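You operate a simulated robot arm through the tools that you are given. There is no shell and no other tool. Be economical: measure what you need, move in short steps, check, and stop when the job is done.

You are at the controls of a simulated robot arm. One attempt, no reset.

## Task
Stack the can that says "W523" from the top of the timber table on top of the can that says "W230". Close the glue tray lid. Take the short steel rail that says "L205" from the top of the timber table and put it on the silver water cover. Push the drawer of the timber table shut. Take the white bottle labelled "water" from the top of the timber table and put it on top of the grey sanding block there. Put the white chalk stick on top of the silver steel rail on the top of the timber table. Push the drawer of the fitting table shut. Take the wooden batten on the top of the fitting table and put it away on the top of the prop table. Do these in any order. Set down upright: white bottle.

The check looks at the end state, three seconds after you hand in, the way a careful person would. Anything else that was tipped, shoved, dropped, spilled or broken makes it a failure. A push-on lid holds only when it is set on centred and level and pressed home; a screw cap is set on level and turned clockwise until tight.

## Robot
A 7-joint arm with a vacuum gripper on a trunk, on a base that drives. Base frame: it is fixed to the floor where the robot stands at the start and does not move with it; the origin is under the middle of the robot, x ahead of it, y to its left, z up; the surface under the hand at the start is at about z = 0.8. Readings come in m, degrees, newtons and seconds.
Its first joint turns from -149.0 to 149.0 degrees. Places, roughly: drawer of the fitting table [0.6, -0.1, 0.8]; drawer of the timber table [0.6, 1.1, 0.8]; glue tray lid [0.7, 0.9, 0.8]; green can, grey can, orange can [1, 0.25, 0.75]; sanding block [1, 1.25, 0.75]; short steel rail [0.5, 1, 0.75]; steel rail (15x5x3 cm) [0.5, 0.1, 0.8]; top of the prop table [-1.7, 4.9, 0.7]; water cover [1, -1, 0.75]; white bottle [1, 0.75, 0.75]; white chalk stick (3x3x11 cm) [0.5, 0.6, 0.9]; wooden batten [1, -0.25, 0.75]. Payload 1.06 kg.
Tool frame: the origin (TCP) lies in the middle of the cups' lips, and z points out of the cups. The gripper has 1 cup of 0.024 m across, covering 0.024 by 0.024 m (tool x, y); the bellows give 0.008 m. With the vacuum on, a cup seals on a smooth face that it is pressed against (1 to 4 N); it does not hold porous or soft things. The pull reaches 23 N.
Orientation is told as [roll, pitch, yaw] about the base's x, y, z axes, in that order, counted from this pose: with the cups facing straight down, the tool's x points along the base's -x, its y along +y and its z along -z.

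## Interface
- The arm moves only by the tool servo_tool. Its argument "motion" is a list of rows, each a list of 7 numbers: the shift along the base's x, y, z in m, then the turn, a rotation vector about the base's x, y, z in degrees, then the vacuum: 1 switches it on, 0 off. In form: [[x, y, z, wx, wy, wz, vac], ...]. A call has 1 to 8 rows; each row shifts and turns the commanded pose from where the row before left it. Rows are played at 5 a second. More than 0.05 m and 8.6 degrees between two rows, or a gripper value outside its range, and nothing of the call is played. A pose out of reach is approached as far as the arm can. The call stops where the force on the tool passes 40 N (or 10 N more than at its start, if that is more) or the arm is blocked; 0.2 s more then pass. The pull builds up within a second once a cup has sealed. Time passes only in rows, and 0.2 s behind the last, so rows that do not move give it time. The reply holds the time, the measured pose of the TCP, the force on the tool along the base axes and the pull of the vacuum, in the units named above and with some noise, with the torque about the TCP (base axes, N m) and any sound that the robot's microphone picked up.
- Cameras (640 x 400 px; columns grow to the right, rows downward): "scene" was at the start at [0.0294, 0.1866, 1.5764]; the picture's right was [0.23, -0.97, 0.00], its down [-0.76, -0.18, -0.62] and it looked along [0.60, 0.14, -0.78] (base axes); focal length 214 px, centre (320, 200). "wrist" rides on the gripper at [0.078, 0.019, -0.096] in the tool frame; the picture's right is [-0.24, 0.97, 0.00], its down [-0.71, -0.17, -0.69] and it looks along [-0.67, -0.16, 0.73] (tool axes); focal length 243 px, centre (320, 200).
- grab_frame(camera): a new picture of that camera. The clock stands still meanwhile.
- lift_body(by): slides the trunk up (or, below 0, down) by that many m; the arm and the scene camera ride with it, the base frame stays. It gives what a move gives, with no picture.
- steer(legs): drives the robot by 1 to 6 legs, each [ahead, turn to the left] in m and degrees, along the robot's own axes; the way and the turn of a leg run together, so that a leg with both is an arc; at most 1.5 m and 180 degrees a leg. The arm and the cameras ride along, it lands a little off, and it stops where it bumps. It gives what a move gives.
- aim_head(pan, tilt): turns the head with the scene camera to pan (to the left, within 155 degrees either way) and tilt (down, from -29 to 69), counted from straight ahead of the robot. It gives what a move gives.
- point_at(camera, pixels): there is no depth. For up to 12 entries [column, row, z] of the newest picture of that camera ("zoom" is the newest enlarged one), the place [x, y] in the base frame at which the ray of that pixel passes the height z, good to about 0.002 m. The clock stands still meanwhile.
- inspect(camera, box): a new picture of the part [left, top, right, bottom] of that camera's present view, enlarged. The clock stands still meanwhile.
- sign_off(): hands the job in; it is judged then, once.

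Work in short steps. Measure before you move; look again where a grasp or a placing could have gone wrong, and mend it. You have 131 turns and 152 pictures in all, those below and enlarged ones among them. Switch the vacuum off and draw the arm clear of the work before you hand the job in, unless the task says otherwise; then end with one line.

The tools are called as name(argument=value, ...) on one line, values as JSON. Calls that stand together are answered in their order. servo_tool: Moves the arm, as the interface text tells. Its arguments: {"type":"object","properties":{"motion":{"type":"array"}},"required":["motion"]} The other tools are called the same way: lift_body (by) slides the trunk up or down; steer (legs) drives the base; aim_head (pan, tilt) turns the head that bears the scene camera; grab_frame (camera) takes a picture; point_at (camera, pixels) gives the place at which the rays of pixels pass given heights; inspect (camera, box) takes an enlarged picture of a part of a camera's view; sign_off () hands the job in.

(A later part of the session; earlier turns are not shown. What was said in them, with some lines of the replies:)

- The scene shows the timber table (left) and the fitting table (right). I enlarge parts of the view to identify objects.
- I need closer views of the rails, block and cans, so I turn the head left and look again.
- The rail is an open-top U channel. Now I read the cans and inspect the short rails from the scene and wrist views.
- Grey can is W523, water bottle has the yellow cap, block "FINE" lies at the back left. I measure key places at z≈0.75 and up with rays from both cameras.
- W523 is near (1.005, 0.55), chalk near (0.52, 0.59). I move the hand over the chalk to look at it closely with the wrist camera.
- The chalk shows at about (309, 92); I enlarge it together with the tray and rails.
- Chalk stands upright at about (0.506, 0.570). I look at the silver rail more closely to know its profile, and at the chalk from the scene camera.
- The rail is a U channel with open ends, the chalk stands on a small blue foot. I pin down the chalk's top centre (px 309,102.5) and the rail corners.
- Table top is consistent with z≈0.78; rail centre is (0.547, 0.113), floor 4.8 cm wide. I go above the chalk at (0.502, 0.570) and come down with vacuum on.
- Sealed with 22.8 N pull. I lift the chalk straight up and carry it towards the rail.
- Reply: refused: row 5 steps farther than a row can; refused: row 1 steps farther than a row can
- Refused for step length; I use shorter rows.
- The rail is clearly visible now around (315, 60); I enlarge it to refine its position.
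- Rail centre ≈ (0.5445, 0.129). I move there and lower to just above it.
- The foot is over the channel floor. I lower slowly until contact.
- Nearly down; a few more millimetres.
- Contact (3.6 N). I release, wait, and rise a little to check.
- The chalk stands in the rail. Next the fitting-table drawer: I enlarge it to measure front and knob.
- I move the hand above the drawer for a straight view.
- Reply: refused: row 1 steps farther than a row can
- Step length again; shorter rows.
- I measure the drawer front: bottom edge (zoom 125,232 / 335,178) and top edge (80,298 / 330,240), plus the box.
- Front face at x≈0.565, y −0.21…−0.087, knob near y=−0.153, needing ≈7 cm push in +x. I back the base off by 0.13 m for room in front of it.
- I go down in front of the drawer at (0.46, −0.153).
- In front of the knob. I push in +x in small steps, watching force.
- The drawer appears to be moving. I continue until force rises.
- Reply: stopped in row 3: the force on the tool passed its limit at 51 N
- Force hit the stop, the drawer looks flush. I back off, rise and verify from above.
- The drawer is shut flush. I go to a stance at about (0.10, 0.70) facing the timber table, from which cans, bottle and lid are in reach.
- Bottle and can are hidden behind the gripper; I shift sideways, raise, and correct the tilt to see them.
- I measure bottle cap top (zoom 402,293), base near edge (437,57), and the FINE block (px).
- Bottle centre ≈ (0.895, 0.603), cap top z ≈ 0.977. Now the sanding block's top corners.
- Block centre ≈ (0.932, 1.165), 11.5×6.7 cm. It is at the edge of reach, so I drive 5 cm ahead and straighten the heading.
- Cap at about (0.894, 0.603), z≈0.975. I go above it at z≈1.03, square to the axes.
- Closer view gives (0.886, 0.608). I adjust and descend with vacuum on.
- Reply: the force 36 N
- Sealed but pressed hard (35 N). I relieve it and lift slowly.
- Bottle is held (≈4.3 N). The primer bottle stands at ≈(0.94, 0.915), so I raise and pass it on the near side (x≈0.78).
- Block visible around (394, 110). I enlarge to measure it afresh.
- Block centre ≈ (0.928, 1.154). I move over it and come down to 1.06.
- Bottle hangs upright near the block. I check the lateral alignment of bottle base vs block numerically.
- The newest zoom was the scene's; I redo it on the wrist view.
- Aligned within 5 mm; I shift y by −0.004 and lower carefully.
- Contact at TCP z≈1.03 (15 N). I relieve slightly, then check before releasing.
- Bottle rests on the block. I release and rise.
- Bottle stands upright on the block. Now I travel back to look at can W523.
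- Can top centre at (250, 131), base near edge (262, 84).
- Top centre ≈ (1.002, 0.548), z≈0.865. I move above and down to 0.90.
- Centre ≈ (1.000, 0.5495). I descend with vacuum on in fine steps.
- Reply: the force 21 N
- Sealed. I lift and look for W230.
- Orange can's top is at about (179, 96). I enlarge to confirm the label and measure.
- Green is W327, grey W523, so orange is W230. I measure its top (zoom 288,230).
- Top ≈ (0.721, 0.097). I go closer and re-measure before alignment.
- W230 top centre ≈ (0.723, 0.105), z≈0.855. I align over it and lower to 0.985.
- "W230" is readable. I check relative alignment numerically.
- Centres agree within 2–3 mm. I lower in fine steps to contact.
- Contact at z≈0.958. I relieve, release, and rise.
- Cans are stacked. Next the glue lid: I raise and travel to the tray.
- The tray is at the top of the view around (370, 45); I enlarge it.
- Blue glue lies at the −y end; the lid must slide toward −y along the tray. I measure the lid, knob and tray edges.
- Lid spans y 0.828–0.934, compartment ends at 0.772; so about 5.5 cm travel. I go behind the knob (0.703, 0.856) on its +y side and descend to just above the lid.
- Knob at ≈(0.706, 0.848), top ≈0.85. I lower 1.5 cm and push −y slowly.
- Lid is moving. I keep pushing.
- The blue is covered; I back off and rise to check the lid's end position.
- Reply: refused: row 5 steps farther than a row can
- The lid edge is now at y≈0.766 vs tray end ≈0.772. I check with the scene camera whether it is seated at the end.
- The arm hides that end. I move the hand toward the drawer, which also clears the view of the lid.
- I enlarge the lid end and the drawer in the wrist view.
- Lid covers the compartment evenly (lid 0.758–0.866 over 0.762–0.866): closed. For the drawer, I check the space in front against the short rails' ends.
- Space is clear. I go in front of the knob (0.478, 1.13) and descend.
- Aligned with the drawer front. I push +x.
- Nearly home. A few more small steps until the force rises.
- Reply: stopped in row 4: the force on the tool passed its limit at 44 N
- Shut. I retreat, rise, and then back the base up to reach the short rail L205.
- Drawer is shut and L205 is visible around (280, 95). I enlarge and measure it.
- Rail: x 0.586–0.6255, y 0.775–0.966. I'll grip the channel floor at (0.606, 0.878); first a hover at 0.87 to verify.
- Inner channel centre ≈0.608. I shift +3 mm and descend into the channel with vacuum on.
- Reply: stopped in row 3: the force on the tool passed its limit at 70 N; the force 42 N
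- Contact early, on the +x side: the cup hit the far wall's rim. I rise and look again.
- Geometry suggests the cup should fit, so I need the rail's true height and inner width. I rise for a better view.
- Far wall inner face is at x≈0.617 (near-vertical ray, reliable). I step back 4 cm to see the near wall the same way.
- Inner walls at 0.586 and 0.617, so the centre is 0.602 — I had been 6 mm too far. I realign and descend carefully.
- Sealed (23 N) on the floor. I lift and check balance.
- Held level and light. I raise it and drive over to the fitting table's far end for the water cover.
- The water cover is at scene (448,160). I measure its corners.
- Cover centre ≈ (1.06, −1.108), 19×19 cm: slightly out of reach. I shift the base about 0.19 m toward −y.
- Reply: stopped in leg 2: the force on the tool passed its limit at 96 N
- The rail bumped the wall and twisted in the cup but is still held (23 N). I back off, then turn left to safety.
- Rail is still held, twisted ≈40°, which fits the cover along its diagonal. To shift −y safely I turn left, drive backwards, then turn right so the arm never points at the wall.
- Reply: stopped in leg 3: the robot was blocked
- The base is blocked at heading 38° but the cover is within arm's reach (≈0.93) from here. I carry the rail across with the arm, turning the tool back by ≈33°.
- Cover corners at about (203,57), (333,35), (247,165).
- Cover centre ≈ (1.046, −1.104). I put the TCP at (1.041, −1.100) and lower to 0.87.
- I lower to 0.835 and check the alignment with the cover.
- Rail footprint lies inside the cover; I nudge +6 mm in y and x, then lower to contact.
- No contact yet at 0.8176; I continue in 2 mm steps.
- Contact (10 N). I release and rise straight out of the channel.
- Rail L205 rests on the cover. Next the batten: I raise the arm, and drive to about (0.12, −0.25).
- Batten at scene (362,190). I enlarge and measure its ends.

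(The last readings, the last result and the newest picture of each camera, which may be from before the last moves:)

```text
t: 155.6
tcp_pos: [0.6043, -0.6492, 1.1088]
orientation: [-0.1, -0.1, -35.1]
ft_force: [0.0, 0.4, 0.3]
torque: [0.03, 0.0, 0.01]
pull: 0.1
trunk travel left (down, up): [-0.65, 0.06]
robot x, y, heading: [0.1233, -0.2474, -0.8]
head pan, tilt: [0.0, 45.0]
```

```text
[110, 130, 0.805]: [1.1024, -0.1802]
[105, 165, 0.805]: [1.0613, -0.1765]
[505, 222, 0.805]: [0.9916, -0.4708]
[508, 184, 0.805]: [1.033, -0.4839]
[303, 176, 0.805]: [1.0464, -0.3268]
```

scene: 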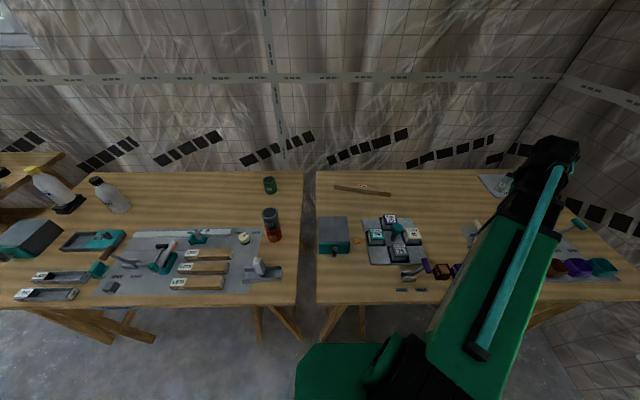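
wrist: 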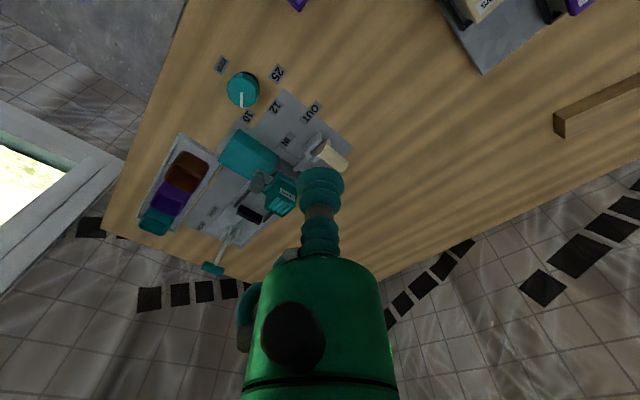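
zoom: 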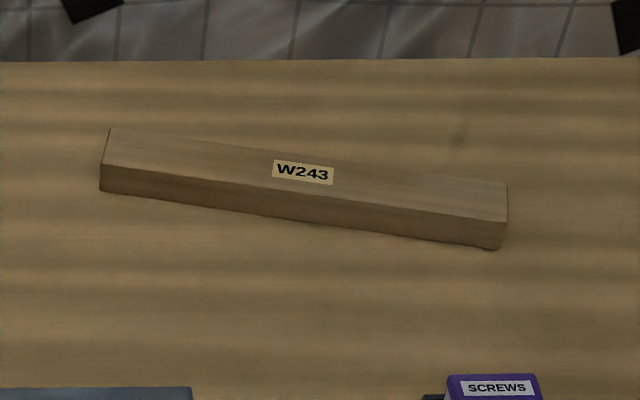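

Batten: ≈30×4 cm, centre (1.047, −0.328), top ≈0.805. I bring the tool over near it and turn it square.

servo_tool(motion=[[0.02, 0.045, 0, 0, 0, 7, 0], [0.02, 0.045, 0, 0, 0, 7, 0], [0.03, 0.04, 0, 0, 0, 7, 0], [0.04, 0.03, 0, 0, 0, 7, 0], [0.04, 0.03, 0, 0, 0, 7, 0], [0.045, 0.02, 0, 0, 0, 0, 0], [0.045, 0.02, 0, 0, 0, 0, 0], [0.045, 0.02, -0.01, 0, 0, 0, 0]])

servo_tool(motion=[[0.045, 0.02, -0.01, 0, 0, 0, 0], [0.04, 0.01, -0.02, 0, 0, 0, 0], [0.03, 0.0, -0.04, 0, 0, 0, 0], [0, 0, -0.04, 0, 0, 0, 0], [0, 0, 0, 0, 0, 0, 0]])

grab_frame(camera="wrist")

```text
refused: row 8 steps farther than a row can; nothing moved
```

```text
refused: row 1 steps farther than a row can; nothing moved
```

```text
48 pictures are left
```

wrist: 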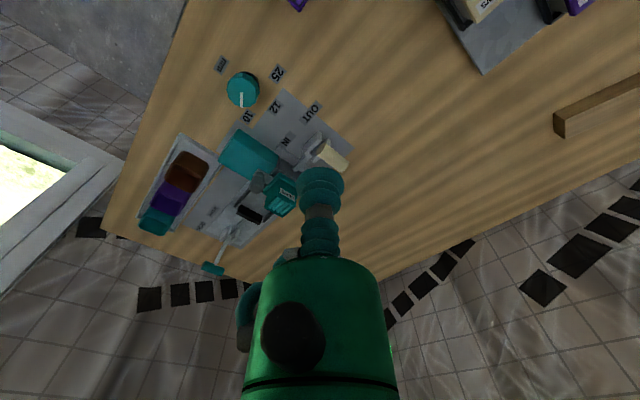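

Step limit again; I shorten those rows.

servo_tool(motion=[[0.02, 0.045, 0, 0, 0, 7, 0], [0.02, 0.045, 0, 0, 0, 7, 0], [0.03, 0.04, 0, 0, 0, 7, 0], [0.04, 0.03, 0, 0, 0, 7, 0], [0.04, 0.03, 0, 0, 0, 7, 0], [0.045, 0.02, 0, 0, 0, 0, 0], [0.045, 0.02, 0, 0, 0, 0, 0], [0.045, 0.02, 0, 0, 0, 0, 0]])

servo_tool(motion=[[0.045, 0.02, 0, 0, 0, 0, 0], [0.04, 0.01, -0.02, 0, 0, 0, 0], [0.025, 0.0, -0.04, 0, 0, 0, 0], [0, 0, -0.04, 0, 0, 0, 0], [0, 0, 0, 0, 0, 0, 0]])

grab_frame(camera="wrist")

```text
t: 157.4
tcp_pos: [0.891, -0.3998, 1.108]
orientation: [-0.1, 0.0, -0.1]
ft_force: [0.3, -0.4, -0.2]
torque: [-0.02, 0.01, -0.02]
pull: 0.1
trunk travel left (down, up): [-0.65, 0.06]
robot x, y, heading: [0.1234, -0.25, -0.6]
head pan, tilt: [0.0, 45.0]
```

```text
t: 158.6
tcp_pos: [0.999, -0.3704, 1.0048]
orientation: [-0.1, 0.0, -0.1]
ft_force: [0.0, 0.4, -0.8]
torque: [0.03, 0.0, 0.0]
pull: 0.1
trunk travel left (down, up): [-0.65, 0.06]
robot x, y, heading: [0.1264, -0.2488, -0.6]
head pan, tilt: [0.0, 45.0]
```

```text
47 pictures are left
```

wrist: 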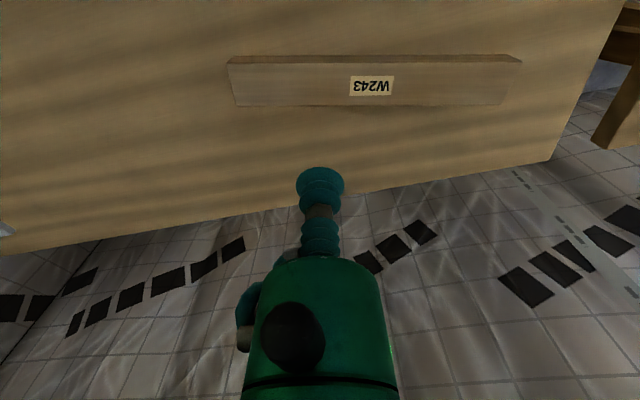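

point_at(camera="wrist", pixels=[[371, 86, 0.805], [371, 86, 0.81], [235, 106, 0.805], [229, 63, 0.805], [503, 106, 0.805], [520, 63, 0.805]])

```text
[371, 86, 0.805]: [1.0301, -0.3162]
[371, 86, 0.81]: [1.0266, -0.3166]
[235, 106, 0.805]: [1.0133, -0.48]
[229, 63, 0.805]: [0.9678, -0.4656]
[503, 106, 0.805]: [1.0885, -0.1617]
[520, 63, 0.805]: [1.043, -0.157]
```

Wrist view puts the label/centre at ≈(1.029, −0.316). I go there and down to 0.86 to re-check.

servo_tool(motion=[[0.02, 0.035, -0.02, 0, 0, 0, 0], [0.009, 0.019, -0.04, 0, 0, 0, 0], [0, 0, -0.05, 0, 0, 0, 0], [0, 0, -0.035, 0, 0, 0, 0], [0, 0, 0, 0, 0, 0, 0]])

inspect(camera="wrist", box=[200, 80, 440, 240])

point_at(camera="zoom", pixels=[[320, 200, 0.808]])

```text
t: 159.8
tcp_pos: [1.0288, -0.316, 0.8621]
orientation: [-0.1, -0.1, -0.2]
ft_force: [0.7, 0.6, -0.1]
torque: [0.02, -0.02, 0.0]
pull: 0.0
trunk travel left (down, up): [-0.65, 0.06]
robot x, y, heading: [0.1254, -0.2509, -0.9]
head pan, tilt: [0.0, 45.0]
```

```text
2.50 times, centred on (320, 160) of wrist
```

zoom: 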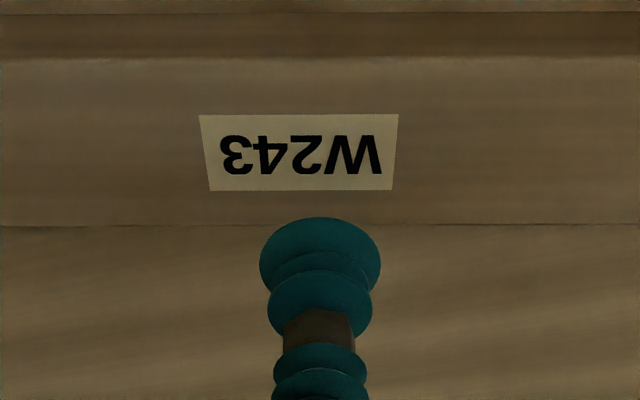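

```text
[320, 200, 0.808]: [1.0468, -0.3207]
```

point_at(camera="zoom", pixels=[[300, 152, 0.808], [300, 58, 0.808], [300, 225, 0.808], [300, 152, 0.815]])

```text
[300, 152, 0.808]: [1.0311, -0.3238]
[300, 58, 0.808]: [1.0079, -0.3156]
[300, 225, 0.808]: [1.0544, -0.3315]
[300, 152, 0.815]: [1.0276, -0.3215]
```

Label centre ≈ (1.030, −0.322). I descend with vacuum on.

servo_tool(motion=[[0.0, -0.006, -0.025, 0, 0, 0, 1], [0, 0, -0.012, 0, 0, 0, 1], [0, 0, -0.006, 0, 0, 0, 1], [0, 0, -0.004, 0, 0, 0, 1], [0, 0, 0, 0, 0, 0, 1]])

```text
t: 161.0
tcp_pos: [1.0273, -0.3213, 0.8213]
orientation: [-0.1, -0.4, 0.0]
ft_force: [16.1, 1.0, 34.6]
torque: [0.01, 0.27, 0.0]
pull: 23.0
trunk travel left (down, up): [-0.65, 0.06]
robot x, y, heading: [0.1234, -0.2457, -0.7]
head pan, tilt: [0.0, 45.0]
```

Sealed. I lift gently.

servo_tool(motion=[[0, 0, 0.005, 0, 0, 0, 1], [0, 0, 0.004, 0, 0, 0, 1], [0, 0, 0.01, 0, 0, 0, 1], [0, 0, 0.03, 0, 0, 0, 1], [0, 0, 0.04, 0, 0, 0, 1], [0, 0, 0.04, 0, 0, 0, 1], [0, 0, 0, 0, 0, 0, 1]])

grab_frame(camera="wrist")

```text
t: 162.6
tcp_pos: [1.0286, -0.3208, 0.9444]
orientation: [-0.1, 0.0, 0.0]
ft_force: [-0.2, 0.3, -1.9]
torque: [-0.02, -0.01, 0.01]
pull: 22.6
trunk travel left (down, up): [-0.65, 0.06]
robot x, y, heading: [0.1243, -0.2478, -0.6]
head pan, tilt: [0.0, 45.0]
```

```text
45 pictures are left
```

wrist: 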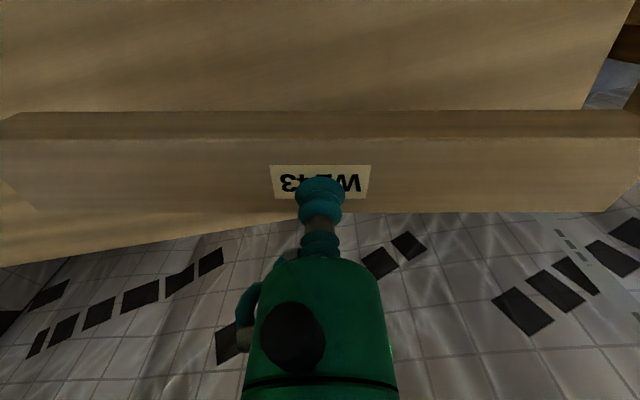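

Batten held level. I raise and draw it in for travel.

servo_tool(motion=[[0, 0, 0.05, 0, 0, 0, 1], [0, 0, 0.05, 0, 0, 0, 1], [0, 0, 0.05, 0, 0, 0, 1], [0, 0, 0.03, 0, 0, 0, 1], [-0.05, 0, 0, 0, 0, 0, 1], [-0.05, 0, 0, 0, 0, 0, 1], [-0.05, 0, 0, 0, 0, 0, 1], [-0.05, 0, 0, 0, 0, 0, 1]])

servo_tool(motion=[[-0.05, 0, 0, 0, 0, 0, 1], [-0.05, 0, 0, 0, 0, 0, 1], [0, 0, 0, 0, 0, 0, 1]])

steer(legs=[[-0.6, 0]])

aim_head(pan=110, tilt=20)

grab_frame(camera="scene")

```text
t: 164.4
tcp_pos: [0.8263, -0.322, 1.1256]
orientation: [-0.1, -0.1, -0.1]
ft_force: [-0.2, 0.3, -1.1]
torque: [-0.02, 0.01, 0.0]
pull: 23.0
trunk travel left (down, up): [-0.65, 0.06]
robot x, y, heading: [0.1246, -0.2512, -0.8]
head pan, tilt: [0.0, 45.0]
```

```text
t: 165.2
tcp_pos: [0.728, -0.3185, 1.1251]
orientation: [-0.1, 0.0, -0.2]
ft_force: [0.9, -1.2, -2.0]
torque: [0.02, -0.05, 0.0]
pull: 22.6
trunk travel left (down, up): [-0.65, 0.06]
robot x, y, heading: [0.1259, -0.2541, -0.6]
head pan, tilt: [0.0, 45.0]
```

```text
t: 168.6
tcp_pos: [0.127, -0.3077, 1.1257]
orientation: [-0.1, 0.0, 0.5]
ft_force: [-0.6, -0.1, -2.1]
torque: [0.01, -0.02, 0.01]
pull: 22.7
trunk travel left (down, up): [-0.65, 0.06]
robot x, y, heading: [-0.478, -0.2469, 0.1]
head pan, tilt: [0.0, 45.0]
```

```text
t: 170.5
tcp_pos: [0.1275, -0.3099, 1.1249]
orientation: [0.0, 0.1, 0.5]
ft_force: [-0.5, 0.5, -1.5]
torque: [-0.01, -0.03, 0.0]
pull: 22.6
trunk travel left (down, up): [-0.65, 0.06]
robot x, y, heading: [-0.4727, -0.2431, -0.0]
head pan, tilt: [110.0, 20.0]
```

```text
44 pictures are left
```

scene: 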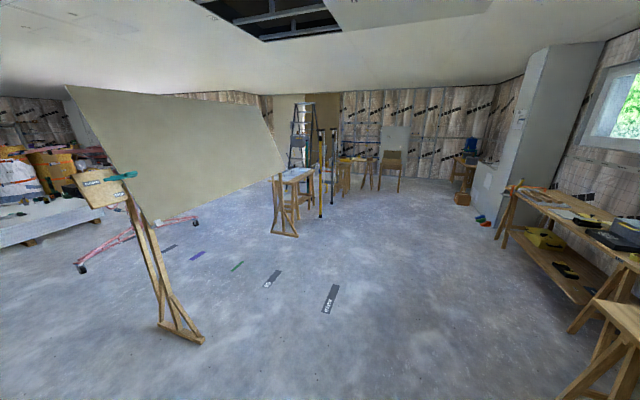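

Prop table should appear near (344,160). I enlarge that part.

inspect(camera="scene", box=[250, 100, 490, 250])

point_at(camera="zoom", pixels=[[115, 235, 0.0], [115, 365, 0.0], [60, 345, 0.0], [190, 310, 0.0], [190, 195, 0.75], [240, 255, 0.0], [330, 240, 0.0], [250, 155, 0.7], [370, 245, 0.0], [330, 155, 0.7]])

```text
2.67 times, centred on (370, 175) of scene
```

zoom: 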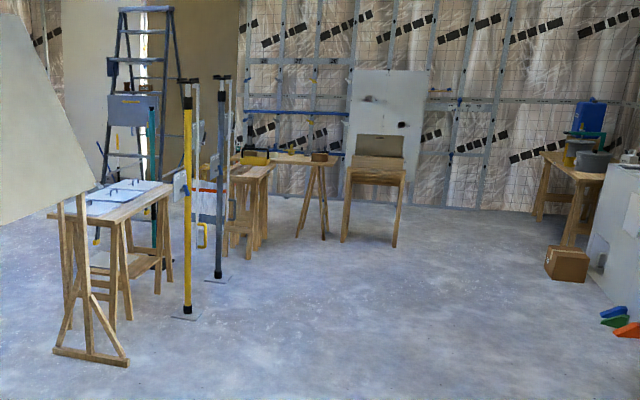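

```text
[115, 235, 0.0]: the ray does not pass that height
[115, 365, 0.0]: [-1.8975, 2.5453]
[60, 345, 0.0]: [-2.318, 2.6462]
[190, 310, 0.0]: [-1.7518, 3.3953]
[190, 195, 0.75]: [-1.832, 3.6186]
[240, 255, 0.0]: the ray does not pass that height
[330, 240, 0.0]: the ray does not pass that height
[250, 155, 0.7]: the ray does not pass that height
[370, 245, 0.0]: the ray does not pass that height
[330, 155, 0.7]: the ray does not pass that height
```

The prop table is among the tables at far left-centre. I drive up along x≈−0.48 to y≈2.9 and look again.

steer(legs=[[0, 90], [1.5, 0], [1.5, 0]])

aim_head(pan=25, tilt=25)

grab_frame(camera="scene")

```text
t: 189.0
tcp_pos: [-0.3228, 3.406, 1.1256]
orientation: [0.0, 0.0, 89.2]
ft_force: [0.9, 0.7, -1.2]
torque: [0.0, 0.03, 0.0]
pull: 22.7
trunk travel left (down, up): [-0.65, 0.06]
robot x, y, heading: [-0.4018, 2.806, 88.4]
head pan, tilt: [110.0, 20.0]
```

```text
t: 190.6
tcp_pos: [-0.3217, 3.4045, 1.1248]
orientation: [-0.1, 0.1, 89.2]
ft_force: [0.1, -0.8, -1.9]
torque: [-0.01, -0.03, -0.02]
pull: 23.4
trunk travel left (down, up): [-0.65, 0.06]
robot x, y, heading: [-0.3979, 2.803, 88.7]
head pan, tilt: [25.0, 25.0]
```

```text
42 pictures are left
```

scene: 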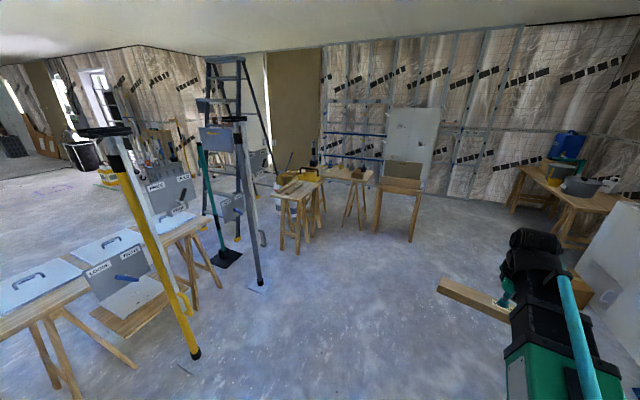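

Prop table expected at (289,180): the small table with clutter there. I enlarge.

inspect(camera="scene", box=[250, 140, 410, 250])

point_at(camera="zoom", pixels=[[100, 195, 0.72], [285, 155, 0.72], [350, 160, 0.72], [500, 145, 0.72], [130, 420, 0.0], [265, 370, 0.0], [395, 370, 0.0], [85, 195, 0.72], [225, 240, 0.72], [205, 185, 0.72]])

```text
3.64 times, centred on (330, 195) of scene
```

zoom: 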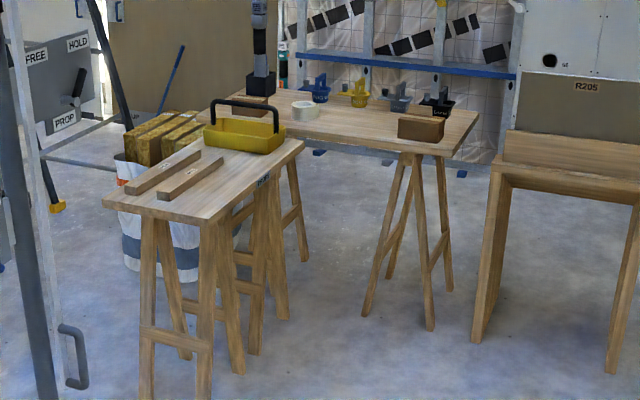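

```text
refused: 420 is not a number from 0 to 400
```

point_at(camera="zoom", pixels=[[105, 200, 0.72], [210, 220, 0.72], [303, 145, 0.72], [205, 140, 0.72], [420, 150, 0.72], [475, 115, 0.72], [240, 190, 0.72], [150, 180, 0.75]])

inspect(camera="scene", box=[300, 170, 330, 200])

```text
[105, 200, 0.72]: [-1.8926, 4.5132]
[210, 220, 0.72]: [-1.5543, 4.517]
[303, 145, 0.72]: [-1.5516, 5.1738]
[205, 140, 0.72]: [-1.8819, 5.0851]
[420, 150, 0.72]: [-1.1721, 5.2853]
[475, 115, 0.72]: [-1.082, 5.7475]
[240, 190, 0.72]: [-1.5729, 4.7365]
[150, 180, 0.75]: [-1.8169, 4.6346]
```

```text
13.33 times, centred on (315, 185) of scene
```

zoom: 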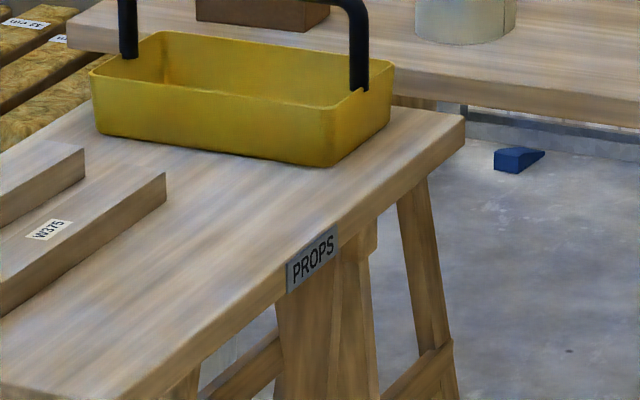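

This is the PROPS table (x −1.89…−1.55, y 4.5…5.1), with two battens at its left. I check floor obstacles around my intended stance (−0.85, 4.4).

point_at(camera="scene", pixels=[[380, 233, 0], [413, 241, 0], [368, 230, 0], [348, 227, 0], [260, 288, 0], [385, 187, 0.72], [298, 252, 0]])

```text
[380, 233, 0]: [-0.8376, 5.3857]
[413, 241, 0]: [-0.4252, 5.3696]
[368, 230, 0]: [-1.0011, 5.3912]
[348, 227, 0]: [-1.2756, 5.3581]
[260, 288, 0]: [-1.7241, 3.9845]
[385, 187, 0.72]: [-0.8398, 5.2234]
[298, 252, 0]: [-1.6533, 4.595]
```

Clear. I drive 1.5 m on, turn to face the table and close in.

steer(legs=[[1.5, 0], [0, 83], [0.4, 0]])

aim_head(pan=15, tilt=45)

grab_frame(camera="scene")

```text
t: 203.6
tcp_pos: [-1.3295, 4.5439, 1.1261]
orientation: [-0.1, 0.0, 170.2]
ft_force: [0.2, -0.4, -1.5]
torque: [0.02, 0.0, -0.02]
pull: 22.7
trunk travel left (down, up): [-0.65, 0.06]
robot x, y, heading: [-0.743, 4.3738, 169.4]
head pan, tilt: [25.0, 25.0]
```

```text
t: 204.4
tcp_pos: [-1.3282, 4.5426, 1.1259]
orientation: [-0.1, 0.0, 170.2]
ft_force: [-0.5, 0.8, -1.9]
torque: [0.03, 0.01, 0.03]
pull: 23.1
trunk travel left (down, up): [-0.65, 0.06]
robot x, y, heading: [-0.7458, 4.3755, 169.4]
head pan, tilt: [15.0, 45.0]
```

```text
39 pictures are left
```

scene: 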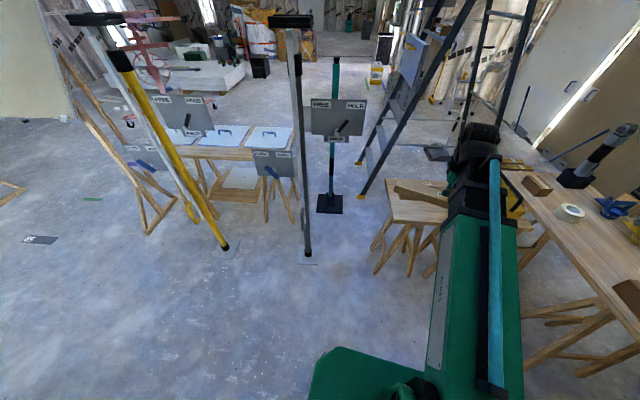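

The arm hides the table; I look with the wrist camera.

grab_frame(camera="wrist")

```text
38 pictures are left
```

wrist: 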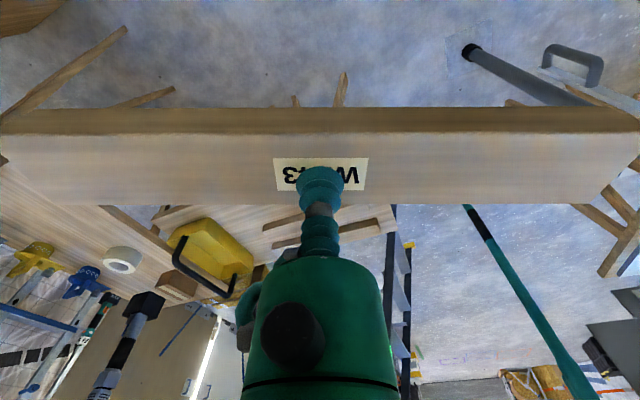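

The batten blocks this view too. I swing the arm to −y (turning the batten parallel to the table's long edge, +23°) so the scene camera sees the table.

servo_tool(motion=[[0.01, -0.045, 0, 0, 0, 7.7, 1], [0.01, -0.045, 0, 0, 0, 7.7, 1], [0.01, -0.045, 0, 0, 0, 7.7, 1], [0.01, -0.045, 0, 0, 0, 0, 1], [0.01, -0.045, 0, 0, 0, 0, 1], [0.0, -0.045, 0, 0, 0, 0, 1], [0.0, -0.045, 0, 0, 0, 0, 1], [0, -0.045, 0, 0, 0, 0, 1]])

aim_head(pan=-10, tilt=45)

grab_frame(camera="scene")

```text
t: 206.2
tcp_pos: [-1.2758, 4.182, 1.1254]
orientation: [-0.1, 0.0, -166.6]
ft_force: [0.4, -0.4, -0.9]
torque: [-0.02, 0.01, 0.0]
pull: 23.0
trunk travel left (down, up): [-0.65, 0.06]
robot x, y, heading: [-0.7429, 4.3725, 169.7]
head pan, tilt: [15.0, 45.0]
```

```text
t: 207.1
tcp_pos: [-1.2747, 4.1825, 1.1246]
orientation: [-0.1, -0.1, -166.6]
ft_force: [0.8, -0.2, -0.9]
torque: [0.03, 0.01, -0.02]
pull: 22.8
trunk travel left (down, up): [-0.65, 0.06]
robot x, y, heading: [-0.7425, 4.3705, 169.3]
head pan, tilt: [-10.0, 45.0]
```

```text
37 pictures are left
5 turns are left
```

scene: 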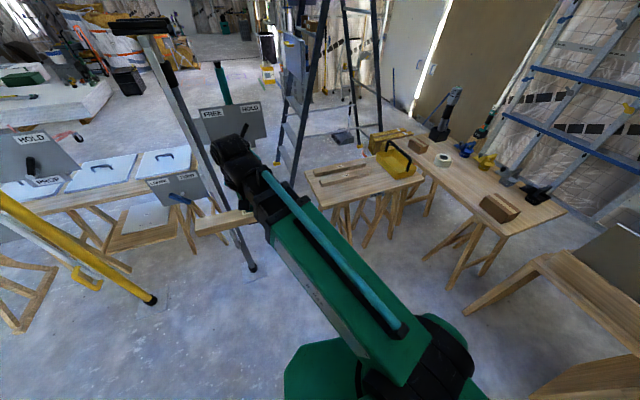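

Few turns remain. I measure the table corners and battens, and at once carry the batten at safe height to above the free front strip near (−1.60, 4.70).

point_at(camera="scene", pixels=[[306, 173, 0.71], [318, 204, 0.71], [421, 180, 0.71], [380, 148, 0.71], [319, 183, 0.73], [369, 171, 0.73], [319, 186, 0.71], [371, 174, 0.71], [380, 168, 0.71], [414, 178, 0.71], [345, 190, 0.71]])

servo_tool(motion=[[-0.027, 0.04, 0, 0, 0, 0, 1], [-0.027, 0.04, 0, 0, 0, 0, 1], [-0.027, 0.04, 0, 0, 0, 0, 1], [-0.027, 0.04, 0, 0, 0, 0, 1], [-0.027, 0.04, 0, 0, 0, 0, 1], [-0.027, 0.04, 0, 0, 0, 0, 1], [-0.027, 0.04, 0, 0, 0, 0, 1], [-0.027, 0.04, 0, 0, 0, 0, 1]])

servo_tool(motion=[[-0.027, 0.04, 0, 0, 0, 0, 1], [-0.027, 0.04, 0, 0, 0, 0, 1], [-0.027, 0.04, 0, 0, 0, 0, 1], [-0.027, 0.04, 0, 0, 0, 0, 1], [0, 0, 0, 0, 0, 0, 1]])

grab_frame(camera="wrist")

point_at(camera="wrist", pixels=[[30, 135, 1.105], [610, 135, 1.105], [30, 200, 1.105], [610, 200, 1.105], [320, 60, 0.71], [320, 20, 0.71]])

```text
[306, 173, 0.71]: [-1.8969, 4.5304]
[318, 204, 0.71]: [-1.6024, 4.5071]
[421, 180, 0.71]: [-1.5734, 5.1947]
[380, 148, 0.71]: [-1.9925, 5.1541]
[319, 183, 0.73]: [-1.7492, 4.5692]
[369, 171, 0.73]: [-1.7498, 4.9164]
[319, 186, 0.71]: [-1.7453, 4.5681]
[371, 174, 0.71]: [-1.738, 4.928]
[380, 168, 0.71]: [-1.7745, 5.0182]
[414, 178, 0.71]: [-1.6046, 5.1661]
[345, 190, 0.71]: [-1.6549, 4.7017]
```

```text
t: 208.9
tcp_pos: [-1.4971, 4.5051, 1.1265]
orientation: [0.0, 0.1, -166.7]
ft_force: [-0.2, 0.2, -1.7]
torque: [0.0, 0.02, -0.02]
pull: 22.6
trunk travel left (down, up): [-0.65, 0.06]
robot x, y, heading: [-0.7455, 4.3702, 169.6]
head pan, tilt: [-10.0, 45.0]
```

```text
t: 210.1
tcp_pos: [-1.6025, 4.6636, 1.1237]
orientation: [-0.1, -0.1, -166.6]
ft_force: [0.4, -0.8, -1.7]
torque: [-0.03, 0.03, -0.02]
pull: 23.1
trunk travel left (down, up): [-0.65, 0.06]
robot x, y, heading: [-0.747, 4.376, 169.4]
head pan, tilt: [-10.0, 45.0]
```

```text
36 pictures are left
```

wrist: 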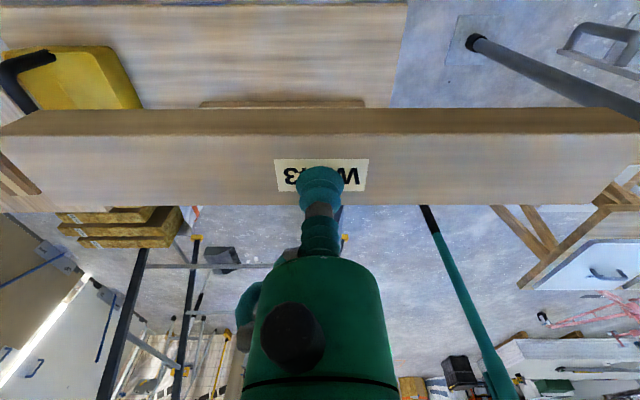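

```text
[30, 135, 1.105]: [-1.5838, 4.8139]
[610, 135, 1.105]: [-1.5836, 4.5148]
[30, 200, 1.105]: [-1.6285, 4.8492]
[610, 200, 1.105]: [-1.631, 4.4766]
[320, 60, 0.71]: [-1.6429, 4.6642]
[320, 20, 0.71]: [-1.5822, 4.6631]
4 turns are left
```

Batten is parallel to the edge. Free strip lies between x≈−1.74 and −1.56, so I target (−1.637, 4.70) and lower, finishing with fine steps.

servo_tool(motion=[[-0.034, 0.034, 0, 0, 0, 0, 1], [0, 0, -0.05, 0, 0, 0, 1], [0, 0, -0.05, 0, 0, 0, 1], [0, 0, -0.05, 0, 0, 0, 1], [0, 0, -0.05, 0, 0, 0, 1], [0, 0, -0.05, 0, 0, 0, 1], [0, 0, -0.05, 0, 0, 0, 1], [0, 0, -0.03, 0, 0, 0, 1]])

servo_tool(motion=[[0, 0, -0.008, 0, 0, 0, 1], [0, 0, -0.008, 0, 0, 0, 1], [0, 0, -0.004, 0, 0, 0, 1], [0, 0, -0.004, 0, 0, 0, 1], [0, 0, -0.003, 0, 0, 0, 1], [0, 0, -0.003, 0, 0, 0, 1], [0, 0, -0.003, 0, 0, 0, 1], [0, 0, 0, 0, 0, 0, 1]])

grab_frame(camera="wrist")

grab_frame(camera="scene")

```text
t: 211.9
tcp_pos: [-1.6389, 4.6971, 0.7935]
orientation: [-0.2, -0.1, -166.7]
ft_force: [0.8, 0.7, -2.2]
torque: [-0.01, 0.01, 0.0]
pull: 22.8
trunk travel left (down, up): [-0.65, 0.06]
robot x, y, heading: [-0.7449, 4.3715, 169.5]
head pan, tilt: [-10.0, 45.0]
```

```text
t: 213.7
tcp_pos: [-1.6374, 4.6975, 0.7639]
orientation: [-0.1, -0.1, -166.6]
ft_force: [-0.6, -0.5, -1.6]
torque: [0.01, 0.0, 0.01]
pull: 23.1
trunk travel left (down, up): [-0.65, 0.06]
robot x, y, heading: [-0.7444, 4.3743, 169.6]
head pan, tilt: [-10.0, 45.0]
```

```text
35 pictures are left
```

wrist: 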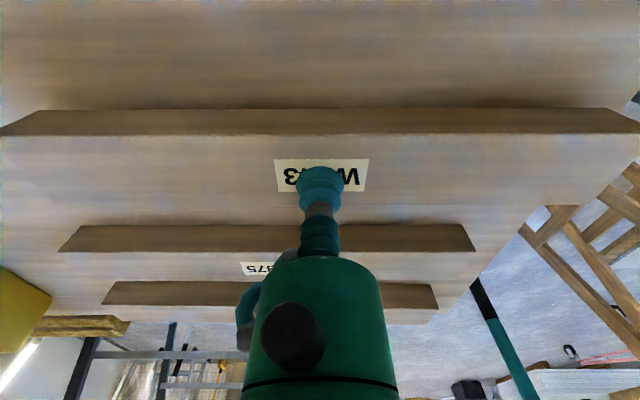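

```text
34 pictures are left
3 turns are left
```

scene: 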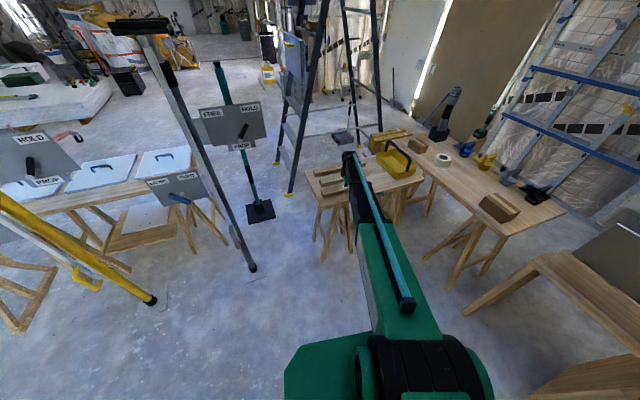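

Well placed, parallel beside W375, not yet in contact. I lower up to 18 mm more in 3 mm steps.

servo_tool(motion=[[0, 0, -0.004, 0, 0, 0, 1], [0, 0, -0.003, 0, 0, 0, 1], [0, 0, -0.003, 0, 0, 0, 1], [0, 0, -0.003, 0, 0, 0, 1], [0, 0, -0.002, 0, 0, 0, 1], [0, 0, -0.002, 0, 0, 0, 1], [0, 0, 0, 0, 0, 0, 1]])

inspect(camera="wrist", box=[0, 60, 640, 300])

```text
t: 215.3
tcp_pos: [-1.6364, 4.6977, 0.7478]
orientation: [-0.1, -0.2, -166.7]
ft_force: [-5.2, 1.6, 16.5]
torque: [-0.02, -0.11, 0.03]
pull: 22.1
trunk travel left (down, up): [-0.65, 0.06]
robot x, y, heading: [-0.7488, 4.375, 169.6]
head pan, tilt: [-10.0, 45.0]
```

```text
1.00 times, centred on (320, 180) of wrist (not enlarged: the box is as wide or as high as the picture)
2 turns are left
```

zoom: 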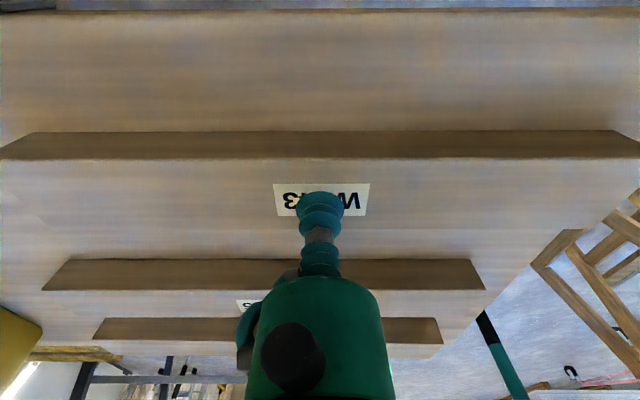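

Contact (16 N): the batten rests on the PROPS table. I release, wait, and draw the arm up and clear.

servo_tool(motion=[[0, 0, 0.002, 0, 0, 0, 0], [0, 0, 0, 0, 0, 0, 0], [0, 0, 0, 0, 0, 0, 0], [0, 0, 0, 0, 0, 0, 0], [0, 0, 0.004, 0, 0, 0, 0], [0, 0, 0.01, 0, 0, 0, 0], [0, 0, 0.04, 0, 0, 0, 0], [0, 0, 0.05, 0, 0, 0, 0]])

servo_tool(motion=[[0, 0, 0.05, 0, 0, 0, 0], [0, 0, 0.05, 0, 0, 0, 0], [0, 0, 0.05, 0, 0, 0, 0], [0, 0, 0.05, 0, 0, 0, 0], [0.04, -0.01, 0.02, 0, 0, 0, 0], [0.045, -0.01, 0, 0, 0, 0, 0], [0.045, -0.01, 0, 0, 0, 0, 0], [0.045, -0.01, 0, 0, 0, 0, 0]])

grab_frame(camera="wrist")

```text
t: 217.1
tcp_pos: [-1.6349, 4.7005, 0.8519]
orientation: [-0.2, -0.1, -166.7]
ft_force: [0.2, -0.5, 0.1]
torque: [-0.01, 0.0, 0.0]
pull: 0.0
trunk travel left (down, up): [-0.65, 0.06]
robot x, y, heading: [-0.7439, 4.3733, 169.8]
head pan, tilt: [-10.0, 45.0]
```

```text
t: 218.9
tcp_pos: [-1.4611, 4.6566, 1.0719]
orientation: [0.0, 0.0, -166.8]
ft_force: [-0.6, 0.2, -0.9]
torque: [0.02, 0.0, 0.03]
pull: 0.0
trunk travel left (down, up): [-0.65, 0.06]
robot x, y, heading: [-0.7447, 4.3758, 169.6]
head pan, tilt: [-10.0, 45.0]
```

```text
32 pictures are left
1 turns are left
```

wrist: 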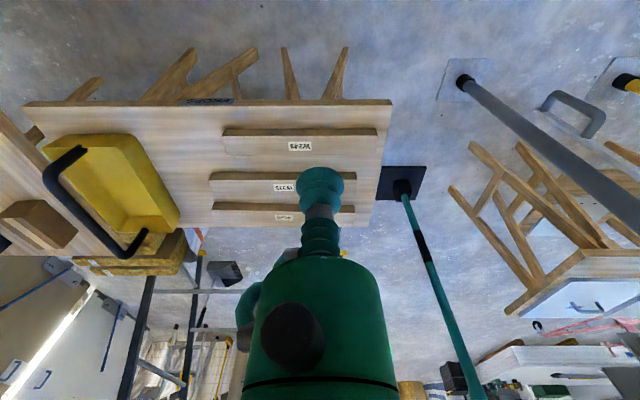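

The batten W243 lies on the PROPS table beside the two others, vacuum is off and the arm is clear. I hand in.

sign_off()

```text
The job is handed in.
```

I finished all eight tasks and handed the job in, but I don't have the check's result. While I carried rail L205, it bumped a window frame at the fitting-table end. It twisted in the cup, so it now lies diagonally on the water cover, inside the edges. The chalk stands upright inside the steel rail's channel.
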